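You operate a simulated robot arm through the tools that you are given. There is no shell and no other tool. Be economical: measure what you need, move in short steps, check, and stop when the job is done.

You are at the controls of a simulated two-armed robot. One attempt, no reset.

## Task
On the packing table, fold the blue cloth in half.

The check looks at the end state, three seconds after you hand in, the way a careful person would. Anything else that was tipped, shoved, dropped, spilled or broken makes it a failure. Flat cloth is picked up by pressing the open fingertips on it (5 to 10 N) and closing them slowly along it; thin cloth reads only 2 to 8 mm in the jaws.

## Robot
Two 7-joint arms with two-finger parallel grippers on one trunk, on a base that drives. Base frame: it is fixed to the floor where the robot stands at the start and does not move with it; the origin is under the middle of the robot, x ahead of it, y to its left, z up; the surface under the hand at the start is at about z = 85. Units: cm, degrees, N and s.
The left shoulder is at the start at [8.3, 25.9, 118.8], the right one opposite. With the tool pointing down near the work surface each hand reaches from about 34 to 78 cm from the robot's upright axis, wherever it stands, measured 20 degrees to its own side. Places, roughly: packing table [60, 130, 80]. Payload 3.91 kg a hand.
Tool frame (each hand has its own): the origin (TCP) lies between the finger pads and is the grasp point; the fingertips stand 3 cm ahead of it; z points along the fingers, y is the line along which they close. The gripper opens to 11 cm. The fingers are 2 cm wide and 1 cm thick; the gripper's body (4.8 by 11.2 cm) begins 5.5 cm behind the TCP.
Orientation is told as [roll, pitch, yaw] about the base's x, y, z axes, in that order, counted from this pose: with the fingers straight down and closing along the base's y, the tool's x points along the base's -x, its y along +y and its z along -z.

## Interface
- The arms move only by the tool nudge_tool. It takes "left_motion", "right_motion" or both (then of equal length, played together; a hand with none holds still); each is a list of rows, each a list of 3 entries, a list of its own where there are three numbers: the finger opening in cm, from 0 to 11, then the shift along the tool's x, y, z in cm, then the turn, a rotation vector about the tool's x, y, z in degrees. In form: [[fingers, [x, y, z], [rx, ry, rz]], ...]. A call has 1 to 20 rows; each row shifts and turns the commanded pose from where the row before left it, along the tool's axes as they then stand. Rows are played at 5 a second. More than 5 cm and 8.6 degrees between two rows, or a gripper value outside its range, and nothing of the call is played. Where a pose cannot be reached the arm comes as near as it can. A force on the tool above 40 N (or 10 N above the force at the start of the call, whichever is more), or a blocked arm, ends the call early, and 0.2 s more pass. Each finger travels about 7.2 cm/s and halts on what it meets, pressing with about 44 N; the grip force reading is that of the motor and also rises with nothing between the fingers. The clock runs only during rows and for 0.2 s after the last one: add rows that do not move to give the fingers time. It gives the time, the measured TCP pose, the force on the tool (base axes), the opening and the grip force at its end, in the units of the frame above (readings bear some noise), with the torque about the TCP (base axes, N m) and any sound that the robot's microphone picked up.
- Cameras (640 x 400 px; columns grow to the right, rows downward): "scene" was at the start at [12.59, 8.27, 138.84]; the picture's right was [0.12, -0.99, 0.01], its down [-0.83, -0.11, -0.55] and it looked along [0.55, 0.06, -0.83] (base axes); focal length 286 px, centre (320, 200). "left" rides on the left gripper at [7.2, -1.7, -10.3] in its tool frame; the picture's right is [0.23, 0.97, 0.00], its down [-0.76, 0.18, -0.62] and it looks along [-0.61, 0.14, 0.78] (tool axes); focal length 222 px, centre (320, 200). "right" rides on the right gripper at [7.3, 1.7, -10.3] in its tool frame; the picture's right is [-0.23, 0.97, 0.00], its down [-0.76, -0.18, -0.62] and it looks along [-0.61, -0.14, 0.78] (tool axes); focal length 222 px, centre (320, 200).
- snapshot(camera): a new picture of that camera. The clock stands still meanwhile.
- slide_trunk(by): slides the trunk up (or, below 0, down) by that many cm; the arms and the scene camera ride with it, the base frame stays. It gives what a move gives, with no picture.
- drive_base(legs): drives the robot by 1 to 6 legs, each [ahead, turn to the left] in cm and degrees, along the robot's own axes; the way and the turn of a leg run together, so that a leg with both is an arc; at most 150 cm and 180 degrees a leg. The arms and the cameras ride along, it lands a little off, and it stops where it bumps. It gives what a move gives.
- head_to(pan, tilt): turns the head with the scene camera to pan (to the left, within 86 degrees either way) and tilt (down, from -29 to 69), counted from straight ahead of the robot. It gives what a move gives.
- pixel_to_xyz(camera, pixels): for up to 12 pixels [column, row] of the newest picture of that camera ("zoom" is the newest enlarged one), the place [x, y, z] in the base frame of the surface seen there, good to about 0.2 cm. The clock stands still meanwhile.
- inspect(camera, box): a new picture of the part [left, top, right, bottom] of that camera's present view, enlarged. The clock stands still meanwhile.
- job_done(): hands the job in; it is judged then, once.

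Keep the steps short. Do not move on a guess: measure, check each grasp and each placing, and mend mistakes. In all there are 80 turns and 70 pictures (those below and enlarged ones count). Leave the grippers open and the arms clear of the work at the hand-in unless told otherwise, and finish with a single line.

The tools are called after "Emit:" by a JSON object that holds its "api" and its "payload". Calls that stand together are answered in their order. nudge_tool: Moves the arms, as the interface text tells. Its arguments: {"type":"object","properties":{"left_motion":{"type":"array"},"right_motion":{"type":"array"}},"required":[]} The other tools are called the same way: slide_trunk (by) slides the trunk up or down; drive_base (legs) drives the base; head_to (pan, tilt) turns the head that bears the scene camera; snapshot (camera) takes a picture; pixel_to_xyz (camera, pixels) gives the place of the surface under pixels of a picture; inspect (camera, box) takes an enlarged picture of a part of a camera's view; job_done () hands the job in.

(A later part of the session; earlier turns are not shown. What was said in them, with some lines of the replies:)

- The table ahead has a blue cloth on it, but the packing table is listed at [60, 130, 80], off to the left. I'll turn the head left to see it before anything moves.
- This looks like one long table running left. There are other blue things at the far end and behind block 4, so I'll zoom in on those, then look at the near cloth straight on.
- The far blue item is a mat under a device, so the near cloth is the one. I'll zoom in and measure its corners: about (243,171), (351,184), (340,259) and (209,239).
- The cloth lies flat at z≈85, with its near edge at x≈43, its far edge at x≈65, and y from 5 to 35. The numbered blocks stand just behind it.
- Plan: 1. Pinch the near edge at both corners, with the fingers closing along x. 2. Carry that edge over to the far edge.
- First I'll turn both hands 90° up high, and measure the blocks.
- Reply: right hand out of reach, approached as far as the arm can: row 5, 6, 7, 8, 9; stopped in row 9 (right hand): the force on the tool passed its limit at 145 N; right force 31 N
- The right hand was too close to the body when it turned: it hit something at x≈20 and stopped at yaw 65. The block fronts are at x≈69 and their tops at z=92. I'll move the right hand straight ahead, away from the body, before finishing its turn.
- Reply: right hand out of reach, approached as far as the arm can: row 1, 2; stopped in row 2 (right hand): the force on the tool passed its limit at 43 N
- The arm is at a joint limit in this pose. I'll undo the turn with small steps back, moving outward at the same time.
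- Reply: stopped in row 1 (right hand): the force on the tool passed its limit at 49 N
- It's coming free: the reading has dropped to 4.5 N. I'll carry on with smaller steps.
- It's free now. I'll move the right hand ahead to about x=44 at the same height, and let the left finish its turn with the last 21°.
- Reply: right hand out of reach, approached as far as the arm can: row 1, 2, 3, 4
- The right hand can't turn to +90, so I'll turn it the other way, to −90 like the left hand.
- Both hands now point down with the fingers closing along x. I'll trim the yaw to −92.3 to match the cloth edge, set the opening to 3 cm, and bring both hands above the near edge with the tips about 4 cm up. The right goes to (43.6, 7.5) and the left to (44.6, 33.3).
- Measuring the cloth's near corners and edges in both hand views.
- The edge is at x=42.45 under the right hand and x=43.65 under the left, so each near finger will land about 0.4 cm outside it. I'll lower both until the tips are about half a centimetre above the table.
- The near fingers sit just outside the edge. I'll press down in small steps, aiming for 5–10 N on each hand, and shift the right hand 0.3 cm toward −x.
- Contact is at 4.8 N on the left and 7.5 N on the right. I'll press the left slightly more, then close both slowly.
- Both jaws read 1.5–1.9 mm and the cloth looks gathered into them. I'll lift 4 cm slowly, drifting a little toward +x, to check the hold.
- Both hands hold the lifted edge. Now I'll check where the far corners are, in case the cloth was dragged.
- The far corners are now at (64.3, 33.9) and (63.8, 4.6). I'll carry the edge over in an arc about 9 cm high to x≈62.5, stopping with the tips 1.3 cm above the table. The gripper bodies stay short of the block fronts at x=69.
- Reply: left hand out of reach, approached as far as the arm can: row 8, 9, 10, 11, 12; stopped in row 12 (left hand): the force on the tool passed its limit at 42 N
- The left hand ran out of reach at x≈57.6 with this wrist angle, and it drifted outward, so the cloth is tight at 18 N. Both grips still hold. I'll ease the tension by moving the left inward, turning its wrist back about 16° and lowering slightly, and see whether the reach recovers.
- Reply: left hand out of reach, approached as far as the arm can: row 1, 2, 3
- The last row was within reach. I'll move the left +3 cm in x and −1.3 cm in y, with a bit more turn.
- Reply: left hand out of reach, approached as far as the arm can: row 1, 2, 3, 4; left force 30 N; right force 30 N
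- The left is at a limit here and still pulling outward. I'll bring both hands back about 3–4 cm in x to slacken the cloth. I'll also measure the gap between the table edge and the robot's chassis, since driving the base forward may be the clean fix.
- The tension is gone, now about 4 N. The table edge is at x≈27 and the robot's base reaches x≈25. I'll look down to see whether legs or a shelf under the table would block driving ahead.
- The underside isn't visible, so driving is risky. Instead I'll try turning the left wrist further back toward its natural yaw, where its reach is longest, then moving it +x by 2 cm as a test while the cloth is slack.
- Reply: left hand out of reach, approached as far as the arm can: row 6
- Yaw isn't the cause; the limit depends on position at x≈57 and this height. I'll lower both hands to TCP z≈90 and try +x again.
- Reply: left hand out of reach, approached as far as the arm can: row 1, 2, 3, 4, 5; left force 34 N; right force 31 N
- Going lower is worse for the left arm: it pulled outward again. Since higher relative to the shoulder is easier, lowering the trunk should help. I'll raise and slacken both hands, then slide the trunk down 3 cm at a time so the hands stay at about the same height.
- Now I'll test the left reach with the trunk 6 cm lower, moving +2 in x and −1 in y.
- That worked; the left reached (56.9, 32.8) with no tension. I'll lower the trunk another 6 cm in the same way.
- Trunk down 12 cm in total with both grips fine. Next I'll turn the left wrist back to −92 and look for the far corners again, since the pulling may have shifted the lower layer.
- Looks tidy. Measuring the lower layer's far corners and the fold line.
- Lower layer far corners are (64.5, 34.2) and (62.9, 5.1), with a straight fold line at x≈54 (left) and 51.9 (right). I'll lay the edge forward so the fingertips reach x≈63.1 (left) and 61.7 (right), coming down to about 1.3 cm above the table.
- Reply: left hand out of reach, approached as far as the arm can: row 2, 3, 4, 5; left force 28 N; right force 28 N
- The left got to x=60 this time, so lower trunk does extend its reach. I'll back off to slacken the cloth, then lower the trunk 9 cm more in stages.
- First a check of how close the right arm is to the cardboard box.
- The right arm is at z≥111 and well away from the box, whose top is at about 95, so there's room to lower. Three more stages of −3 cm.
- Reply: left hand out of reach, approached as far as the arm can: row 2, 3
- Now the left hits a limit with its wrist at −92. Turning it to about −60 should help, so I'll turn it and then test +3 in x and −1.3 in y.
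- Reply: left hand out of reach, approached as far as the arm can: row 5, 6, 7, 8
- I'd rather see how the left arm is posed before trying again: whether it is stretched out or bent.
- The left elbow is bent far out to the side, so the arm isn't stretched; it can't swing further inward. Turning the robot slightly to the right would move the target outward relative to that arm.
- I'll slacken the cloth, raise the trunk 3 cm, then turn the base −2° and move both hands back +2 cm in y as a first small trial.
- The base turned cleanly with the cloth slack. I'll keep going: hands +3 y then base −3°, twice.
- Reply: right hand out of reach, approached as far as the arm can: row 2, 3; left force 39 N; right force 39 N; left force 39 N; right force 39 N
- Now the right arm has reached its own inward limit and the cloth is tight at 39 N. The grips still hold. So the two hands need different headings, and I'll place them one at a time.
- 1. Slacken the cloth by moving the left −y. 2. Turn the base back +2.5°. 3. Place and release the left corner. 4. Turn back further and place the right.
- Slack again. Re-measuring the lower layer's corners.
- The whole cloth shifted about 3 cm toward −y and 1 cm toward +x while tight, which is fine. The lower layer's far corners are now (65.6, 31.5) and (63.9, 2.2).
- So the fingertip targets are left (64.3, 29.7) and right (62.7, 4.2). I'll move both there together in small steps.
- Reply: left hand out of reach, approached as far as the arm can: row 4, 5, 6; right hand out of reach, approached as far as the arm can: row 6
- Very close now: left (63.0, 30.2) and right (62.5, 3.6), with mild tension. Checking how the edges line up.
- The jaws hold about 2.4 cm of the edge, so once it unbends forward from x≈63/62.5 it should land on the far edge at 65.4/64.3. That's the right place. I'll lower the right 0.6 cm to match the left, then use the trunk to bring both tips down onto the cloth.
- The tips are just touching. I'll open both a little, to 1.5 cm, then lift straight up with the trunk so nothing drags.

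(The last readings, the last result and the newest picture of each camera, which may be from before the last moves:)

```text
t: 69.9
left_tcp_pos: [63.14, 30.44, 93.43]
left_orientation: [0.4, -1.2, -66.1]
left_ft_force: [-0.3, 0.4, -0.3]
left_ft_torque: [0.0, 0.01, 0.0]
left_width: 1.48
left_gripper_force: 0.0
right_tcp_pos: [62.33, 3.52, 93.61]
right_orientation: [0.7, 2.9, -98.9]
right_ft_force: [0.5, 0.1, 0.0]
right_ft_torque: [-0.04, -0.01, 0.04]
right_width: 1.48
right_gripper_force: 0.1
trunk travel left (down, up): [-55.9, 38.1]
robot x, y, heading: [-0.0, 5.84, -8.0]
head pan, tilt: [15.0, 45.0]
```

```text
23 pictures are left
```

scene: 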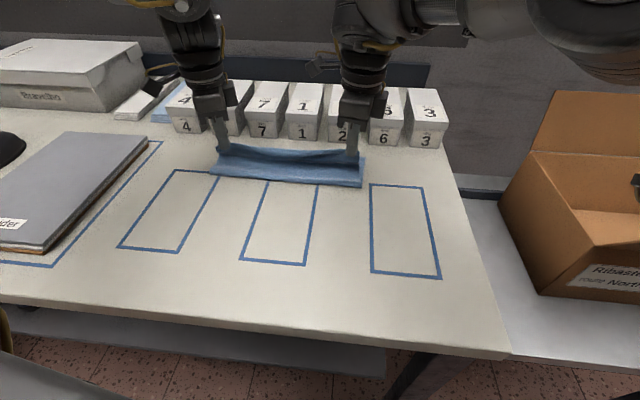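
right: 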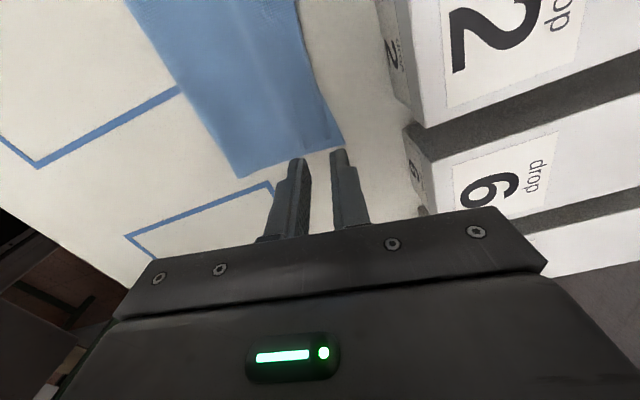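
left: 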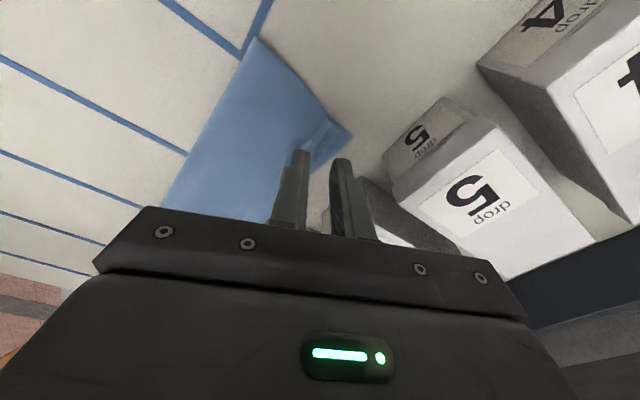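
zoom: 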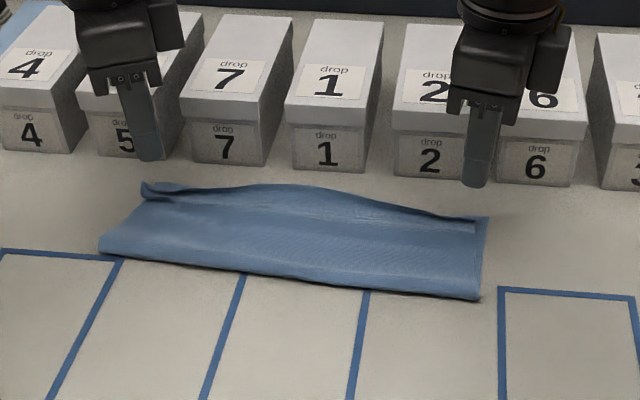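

Released cleanly and the edge unbent forward. The left corner looks a bit creased. I'll lift the trunk, draw both hands back off the cloth, and look properly.

Emit:
{"api": "slide_trunk", "payload": {"by": 8}}

Emit:
{"api": "nudge_tool", "payload": {"left_motion": [[1.5, [1.5, -1.4, 0], [0, 0, 0]], [1.5, [2, -1.4, 0], [0, 0, 0]], [1.5, [2, -1.4, 0], [0, 0, 0]], [1.5, [2, -1.4, 0], [0, 0, 0]], [1.5, [2, -1.4, 0], [0, 0, 0]], [1.5, [2, -1.4, 0], [0, 0, 0]], [1.5, [0, 0, 0], [0, 0, 0]]], "right_motion": [[1.5, [-1, -1.5, 0], [0, 0, 0]], [1.5, [-1.5, -1.5, 0], [0, 0, 0]], [1.5, [-1.5, -1.5, 0], [0, 0, 0]], [1.5, [-1.5, -1.5, 0], [0, 0, 0]], [1.5, [-1.5, -1.5, 0], [0, 0, 0]], [1.5, [-1.5, -1.5, 0], [0, 0, 0]], [1.5, [0, 0, 0], [0, 0, 0]]]}}

Emit:
{"api": "inspect", "payload": {"camera": "scene", "box": [180, 90, 420, 240]}}

```text
t: 71.1
left_tcp_pos: [62.95, 30.33, 101.39]
left_orientation: [0.4, -1.1, -66.1]
left_ft_force: [-0.3, 0.1, 1.1]
left_ft_torque: [0.02, 0.0, 0.01]
left_width: 1.5
left_gripper_force: 0.1
right_tcp_pos: [62.39, 3.57, 101.62]
right_orientation: [0.6, 3.0, -99.1]
right_ft_force: [-1.1, 0.3, -0.4]
right_ft_torque: [0.01, 0.01, 0.01]
right_width: 1.5
right_gripper_force: 0.0
trunk travel left (down, up): [-63.9, 30.1]
robot x, y, heading: [0.05, 5.65, -8.1]
head pan, tilt: [15.0, 45.0]
```

```text
t: 72.7
left_tcp_pos: [50.69, 37.41, 101.29]
left_orientation: [0.4, -1.2, -66.1]
left_ft_force: [0.3, -0.3, 0.3]
left_ft_torque: [0.04, 0.02, 0.05]
left_width: 1.49
left_gripper_force: 0.0
right_tcp_pos: [52.29, -3.1, 100.77]
right_orientation: [0.7, 2.7, -98.6]
right_ft_force: [1.0, 0.4, 0.0]
right_ft_torque: [-0.03, 0.0, -0.04]
right_width: 1.52
right_gripper_force: 0.0
trunk travel left (down, up): [-63.9, 30.1]
robot x, y, heading: [0.26, 5.15, -8.1]
head pan, tilt: [15.0, 45.0]
```

```text
2.67 times, centred on (300, 165) of scene
```

zoom: 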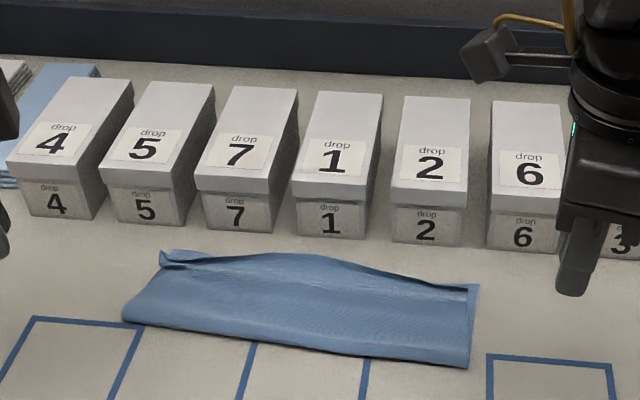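

Blocks are undisturbed and the cloth is folded. Zooming in on the creased left corner and the edges.

Emit:
{"api": "inspect", "payload": {"camera": "scene", "box": [215, 170, 375, 240]}}

Emit:
{"api": "snapshot", "payload": {"camera": "left"}}

Emit:
{"api": "snapshot", "payload": {"camera": "right"}}

```text
4.00 times, centred on (295, 205) of scene
```

zoom: 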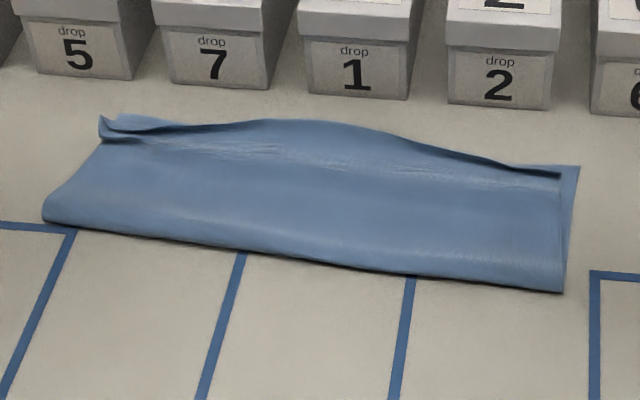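

```text
20 pictures are left
```

left: 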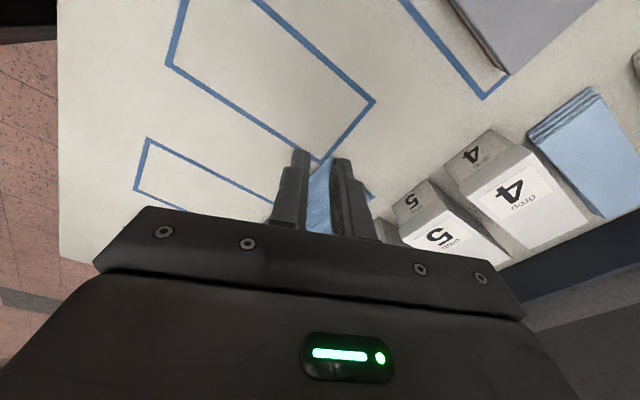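

```text
19 pictures are left
```

right: 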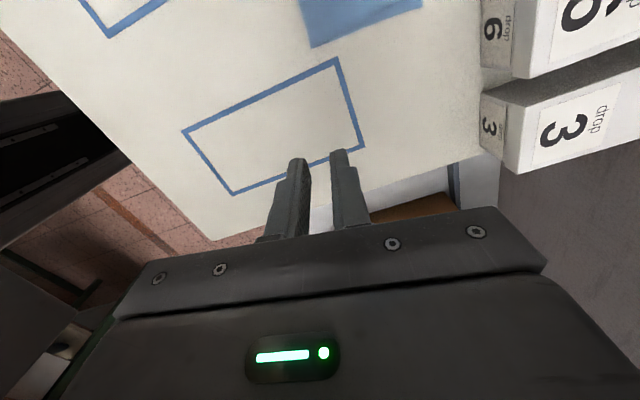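

Emit:
{"api": "pixel_to_xyz", "payload": {"camera": "zoom", "pixels": [[103, 120], [105, 134], [120, 119], [165, 130], [180, 145], [265, 122], [350, 127], [440, 148], [558, 174], [577, 168], [48, 216], [560, 290]]}}

```text
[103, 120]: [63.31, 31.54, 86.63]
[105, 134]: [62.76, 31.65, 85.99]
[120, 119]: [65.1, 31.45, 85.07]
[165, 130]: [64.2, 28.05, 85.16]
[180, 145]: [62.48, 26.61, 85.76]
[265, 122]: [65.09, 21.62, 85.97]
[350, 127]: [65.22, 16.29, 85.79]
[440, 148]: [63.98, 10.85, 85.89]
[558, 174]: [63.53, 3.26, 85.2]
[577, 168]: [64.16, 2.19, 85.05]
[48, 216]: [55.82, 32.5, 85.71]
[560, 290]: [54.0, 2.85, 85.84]
```

The right side is aligned within about 0.6 cm. The left corner's lip at (63.3, 31.5) is curled up to z=86.6 and about 1.8 cm short. I'll move the left hand camera over for a close look.

Emit:
{"api": "nudge_tool", "payload": {"left_motion": [[1, [-2, -0.9, 0], [0, 0, 0]], [0.5, [-2, -0.9, 0], [0, 0, 0]], [0, [-2, -0.9, 0], [0, 0, 0]], [0, [0, 0, 0], [0, 0, 0]]]}}

Emit:
{"api": "inspect", "payload": {"camera": "left", "box": [320, 80, 560, 230]}}

```text
t: 73.7
left_tcp_pos: [50.6, 30.99, 101.29]
left_orientation: [0.3, -1.2, -66.1]
left_ft_force: [0.5, 0.1, -0.9]
left_ft_torque: [-0.03, 0.03, 0.01]
left_width: 0.0
left_gripper_force: 36.9
right_tcp_pos: [52.14, -2.99, 100.93]
right_orientation: [0.9, 2.6, -98.6]
right_ft_force: [0.9, 0.7, 0.6]
right_ft_torque: [-0.02, -0.02, 0.02]
right_width: 1.52
right_gripper_force: 0.2
trunk travel left (down, up): [-63.9, 30.1]
robot x, y, heading: [-0.03, 5.73, -8.2]
head pan, tilt: [15.0, 45.0]
```

```text
2.67 times, centred on (440, 155) of left
```

zoom: 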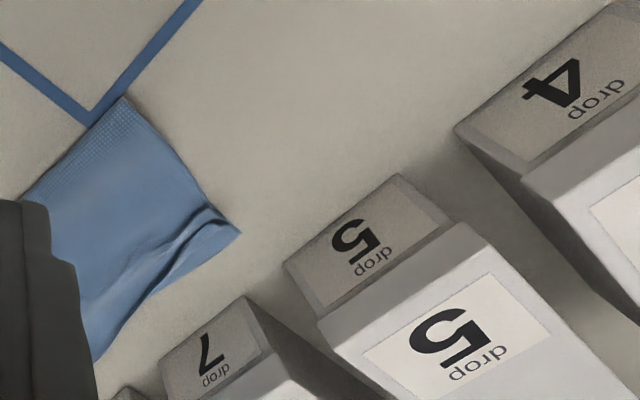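

The top flap's left corner is about 1.5 cm short, with a small curl. I'll brush it forward gently with the closed left fingertips: position above (60.5, 30.3), raise the right hand out of the way, then bring the trunk down until the tip just skims the cloth.

Emit:
{"api": "nudge_tool", "payload": {"left_motion": [[0, [-0.78, 1.46, 0], [0, 0, 0]], [0, [-0.78, 1.46, 0], [0, 0, 0]], [0, [-0.78, 1.46, 0], [0, 0, 0]], [0, [-0.78, 1.46, 0], [0, 0, 0]], [0, [-0.78, 1.46, 0], [0, 0, 0]], [0, [-0.78, 1.46, 0], [0, 0, 0]], [0, [0, 0, 0], [0, 0, 0]]], "right_motion": [[1.5, [-1, 0, -1], [0, 0, 0]], [1.5, [-1, 0, -1], [0, 0, 0]], [1.5, [-1, 0, -1], [0, 0, 0]], [1.5, [-1, 0, -1], [0, 0, 0]], [1.5, [-1, 0, -1], [0, 0, 0]], [1.5, [-1, 0, -1], [0, 0, 0]], [1.5, [0, 0, 0], [0, 0, 0]]]}}

Emit:
{"api": "slide_trunk", "payload": {"by": -11.5}}

```text
t: 75.3
left_tcp_pos: [60.67, 30.26, 101.38]
left_orientation: [0.4, -1.1, -66.1]
left_ft_force: [1.0, -0.1, 0.2]
left_ft_torque: [-0.01, -0.01, 0.02]
left_width: 0.0
left_gripper_force: 37.4
right_tcp_pos: [50.95, -9.21, 106.57]
right_orientation: [0.8, 2.8, -98.6]
right_ft_force: [-0.1, 0.4, -0.3]
right_ft_torque: [0.0, -0.04, -0.01]
right_width: 1.51
right_gripper_force: 0.1
trunk travel left (down, up): [-63.9, 30.1]
robot x, y, heading: [0.15, 5.87, -8.3]
head pan, tilt: [15.0, 45.0]
```

```text
t: 76.7
left_tcp_pos: [60.65, 30.34, 90.02]
left_orientation: [0.4, -1.1, -66.1]
left_ft_force: [0.3, -0.4, 0.0]
left_ft_torque: [0.0, 0.01, 0.02]
left_width: 0.0
left_gripper_force: 38.3
right_tcp_pos: [50.91, -9.29, 95.04]
right_orientation: [0.8, 2.7, -98.6]
right_ft_force: [-0.1, 0.9, 0.3]
right_ft_torque: [-0.02, -0.03, -0.04]
right_width: 1.52
right_gripper_force: 0.1
trunk travel left (down, up): [-52.4, 41.6]
robot x, y, heading: [0.49, 5.52, -7.9]
head pan, tilt: [15.0, 45.0]
```

Tip at z=87. Down 1.5 more to skim, then a slow 3 cm stroke toward +x.

Emit:
{"api": "slide_trunk", "payload": {"by": -1.5}}

Emit:
{"api": "nudge_tool", "payload": {"left_motion": [[0, [-0.2, 0.46, 0], [0, 0, 0]], [0, [-0.2, 0.46, 0], [0, 0, 0]], [0, [-0.2, 0.46, 0], [0, 0, 0]], [0, [-0.2, 0.46, 0], [0, 0, 0]], [0, [-0.2, 0.46, 0], [0, 0, 0]], [0, [-0.2, 0.46, 0], [0, 0, 0]], [0, [0, 0, 0], [0, 0, 0]]]}}

Emit:
{"api": "inspect", "payload": {"camera": "scene", "box": [180, 90, 420, 240]}}

Emit:
{"api": "inspect", "payload": {"camera": "left", "box": [200, 30, 440, 180]}}

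```text
t: 77.3
left_tcp_pos: [60.5, 30.29, 88.31]
left_orientation: [0.4, -1.2, -66.1]
left_ft_force: [0.5, 0.5, 0.0]
left_ft_torque: [0.03, -0.02, 0.02]
left_width: 0.0
left_gripper_force: 37.8
right_tcp_pos: [50.9, -9.34, 93.52]
right_orientation: [0.8, 2.6, -98.6]
right_ft_force: [0.0, 0.8, -0.3]
right_ft_torque: [0.0, 0.0, -0.01]
right_width: 1.5
right_gripper_force: 0.1
trunk travel left (down, up): [-50.9, 43.1]
robot x, y, heading: [0.08, 5.72, -8.0]
head pan, tilt: [15.0, 45.0]
```

```text
t: 79.0
left_tcp_pos: [63.4, 30.53, 88.28]
left_orientation: [0.6, -1.5, -66.1]
left_ft_force: [-0.6, -0.7, -0.3]
left_ft_torque: [0.02, 0.01, -0.07]
left_width: 0.0
left_gripper_force: 38.0
left hand out of reach, approached as far as the arm can: row 6
right_tcp_pos: [50.96, -9.35, 93.53]
right_orientation: [0.9, 2.7, -98.6]
right_ft_force: [-0.1, 0.0, -0.7]
right_ft_torque: [-0.05, 0.02, 0.04]
right_width: 1.51
right_gripper_force: 0.1
trunk travel left (down, up): [-50.9, 43.1]
robot x, y, heading: [0.1, 6.07, -8.2]
head pan, tilt: [15.0, 45.0]
```

```text
2.67 times, centred on (300, 165) of scene
```

zoom: 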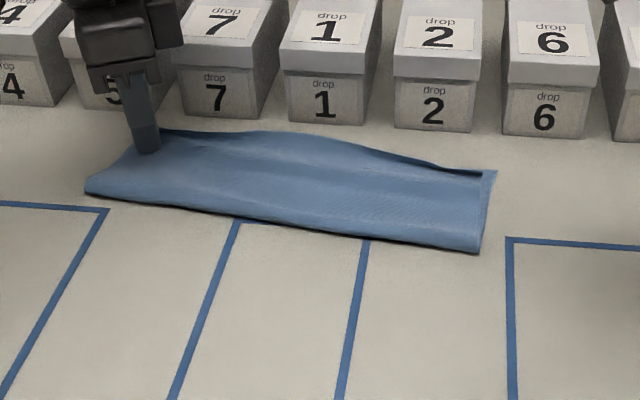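

```text
2.67 times, centred on (320, 105) of left
```

zoom: 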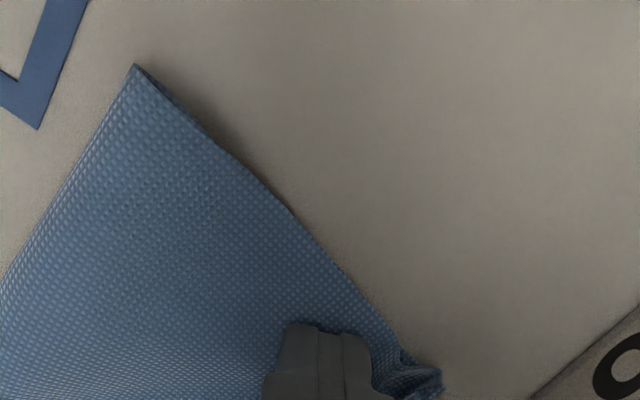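

The stroke laid the left edge forward smoothly. I'll lift straight up with the trunk, draw the left hand back and check.

Emit:
{"api": "slide_trunk", "payload": {"by": 13}}

Emit:
{"api": "nudge_tool", "payload": {"left_motion": [[0, [1.5, -1.4, 0], [0, 0, 0]], [0, [2, -1.4, 0], [0, 0, 0]], [0, [2, -1.4, 0], [0, 0, 0]], [0, [2, -1.4, 0], [0, 0, 0]], [0, [2, -1.4, 0], [0, 0, 0]], [0, [2, -1.4, 0], [0, 0, 0]], [0, [0, 0, 0], [0, 0, 0]]]}}

Emit:
{"api": "inspect", "payload": {"camera": "scene", "box": [205, 160, 385, 250]}}

```text
t: 80.5
left_tcp_pos: [63.39, 30.49, 101.28]
left_orientation: [0.5, -1.6, -66.2]
left_ft_force: [0.2, -0.2, -0.6]
left_ft_torque: [0.05, 0.01, -0.01]
left_width: 0.0
left_gripper_force: 38.0
right_tcp_pos: [51.02, -9.34, 106.52]
right_orientation: [0.9, 2.6, -98.6]
right_ft_force: [-0.4, 0.5, -0.9]
right_ft_torque: [-0.04, 0.0, -0.03]
right_width: 1.49
right_gripper_force: 0.0
trunk travel left (down, up): [-63.9, 30.1]
robot x, y, heading: [-0.25, 5.94, -8.3]
head pan, tilt: [15.0, 45.0]
```

```text
t: 82.1
left_tcp_pos: [50.88, 37.63, 100.82]
left_orientation: [0.5, -1.6, -66.1]
left_ft_force: [-0.4, 0.1, 0.2]
left_ft_torque: [0.04, 0.04, -0.02]
left_width: 0.0
left_gripper_force: 38.0
right_tcp_pos: [51.13, -9.41, 106.58]
right_orientation: [0.7, 2.7, -98.6]
right_ft_force: [-0.7, 0.7, 0.4]
right_ft_torque: [-0.02, 0.02, -0.03]
right_width: 1.51
right_gripper_force: 0.1
trunk travel left (down, up): [-63.9, 30.1]
robot x, y, heading: [0.2, 5.8, -8.2]
head pan, tilt: [15.0, 45.0]
```

```text
3.56 times, centred on (295, 205) of scene
```

zoom: 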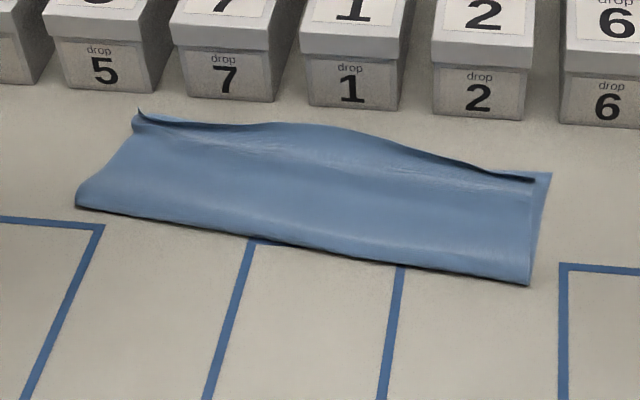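

Emit:
{"api": "pixel_to_xyz", "payload": {"camera": "zoom", "pixels": [[139, 112], [136, 122], [180, 124], [250, 127], [330, 127], [400, 142], [460, 162], [530, 181], [548, 175], [80, 204], [526, 281], [300, 245]]}}

Emit:
{"api": "nudge_tool", "payload": {"left_motion": [[0, [-2, -0.9, 0], [0, 0, 0]], [0, [-2, -0.9, 0], [0, 0, 0]], [0, [-2, -0.9, 0], [0, 0, 0]], [0, [0, 0, 0], [0, 0, 0]]]}}

Emit:
{"api": "inspect", "payload": {"camera": "left", "box": [320, 80, 560, 230]}}

```text
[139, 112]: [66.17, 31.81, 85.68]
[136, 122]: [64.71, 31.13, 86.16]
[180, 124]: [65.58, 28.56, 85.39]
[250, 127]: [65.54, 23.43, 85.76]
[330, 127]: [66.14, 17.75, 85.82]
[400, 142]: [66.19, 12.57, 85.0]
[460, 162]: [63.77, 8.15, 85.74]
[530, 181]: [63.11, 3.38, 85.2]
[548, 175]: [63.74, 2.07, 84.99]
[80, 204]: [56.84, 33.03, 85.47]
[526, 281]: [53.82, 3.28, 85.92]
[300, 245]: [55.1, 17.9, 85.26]
```

```text
t: 83.1
left_tcp_pos: [50.91, 31.03, 101.2]
left_orientation: [0.4, -1.5, -66.1]
left_ft_force: [-0.4, 0.1, 0.7]
left_ft_torque: [-0.05, -0.03, 0.0]
left_width: 0.0
left_gripper_force: 37.3
right_tcp_pos: [51.0, -9.31, 106.66]
right_orientation: [0.9, 2.7, -98.6]
right_ft_force: [-1.2, 0.5, -0.8]
right_ft_torque: [0.0, -0.01, 0.03]
right_width: 1.48
right_gripper_force: 0.0
trunk travel left (down, up): [-63.9, 30.1]
robot x, y, heading: [0.36, 5.81, -8.3]
head pan, tilt: [15.0, 45.0]
```

```text
2.67 times, centred on (440, 155) of left
```

zoom: 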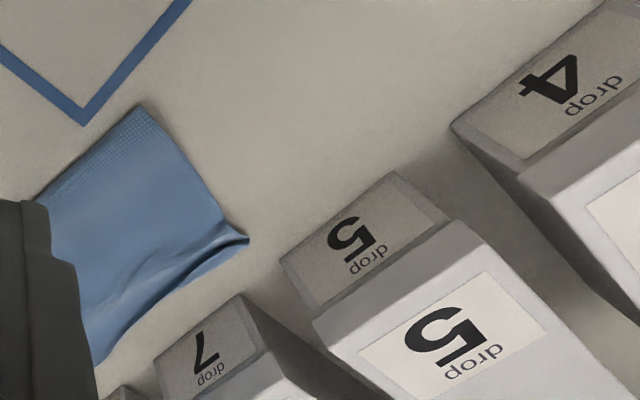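

The left corner now matches within about 1 cm, the cloth is flat, and the blocks are untouched. Last move: draw the left hand off the cloth and open both grippers up high.

Emit:
{"api": "nudge_tool", "payload": {"left_motion": [[2, [2.5, 0, -1], [0, 0, 0]], [4, [2.5, 0, -1], [0, 0, 0]], [6, [2.5, 0, -1], [0, 0, 0]], [8, [2, -1, -1], [0, 0, 0]], [8, [1, -2, 0], [0, 0, 0]], [8, [0, 0, 0], [0, 0, 0]]], "right_motion": [[2, [0, 0, 0], [0, 0, 0]], [4, [0, 0, 0], [0, 0, 0]], [6, [0, 0, 0], [0, 0, 0]], [8, [0, 0, 0], [0, 0, 0]], [8, [0, 0, 0], [0, 0, 0]], [8, [0, 0, 0], [0, 0, 0]]]}}

Emit:
{"api": "snapshot", "payload": {"camera": "scene"}}

```text
t: 84.5
left_tcp_pos: [43.96, 39.53, 104.8]
left_orientation: [0.4, -1.6, -66.2]
left_ft_force: [0.5, 0.0, 1.0]
left_ft_torque: [0.02, 0.03, 0.02]
left_width: 7.97
left_gripper_force: 0.0
right_tcp_pos: [50.99, -9.3, 106.57]
right_orientation: [0.7, 2.6, -98.6]
right_ft_force: [0.2, -0.2, 0.6]
right_ft_torque: [0.0, 0.02, -0.02]
right_width: 7.99
right_gripper_force: 0.1
trunk travel left (down, up): [-63.9, 30.1]
robot x, y, heading: [0.18, 5.48, -8.4]
head pan, tilt: [15.0, 45.0]
```

```text
13 pictures are left
```

scene: 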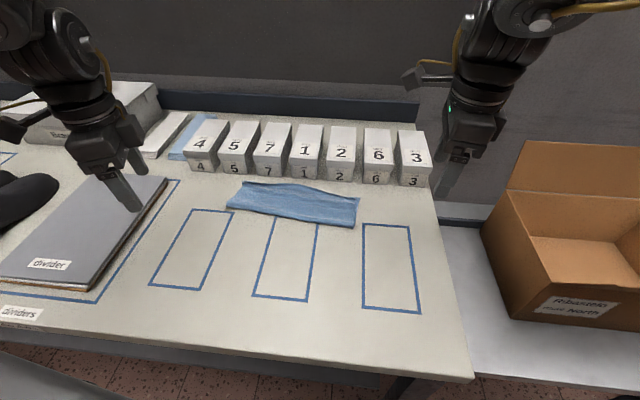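

The cloth is folded in half, nothing else has moved, the grippers are open and the arms are clear. Handing in.

Emit:
{"api": "job_done", "payload": {}}

```text
The job is handed in.
```

The blue cloth is folded in half, near edge onto far edge with edges matching to about 1 cm; it ended about 3 cm right of where it started, and nothing else on the table was disturbed.
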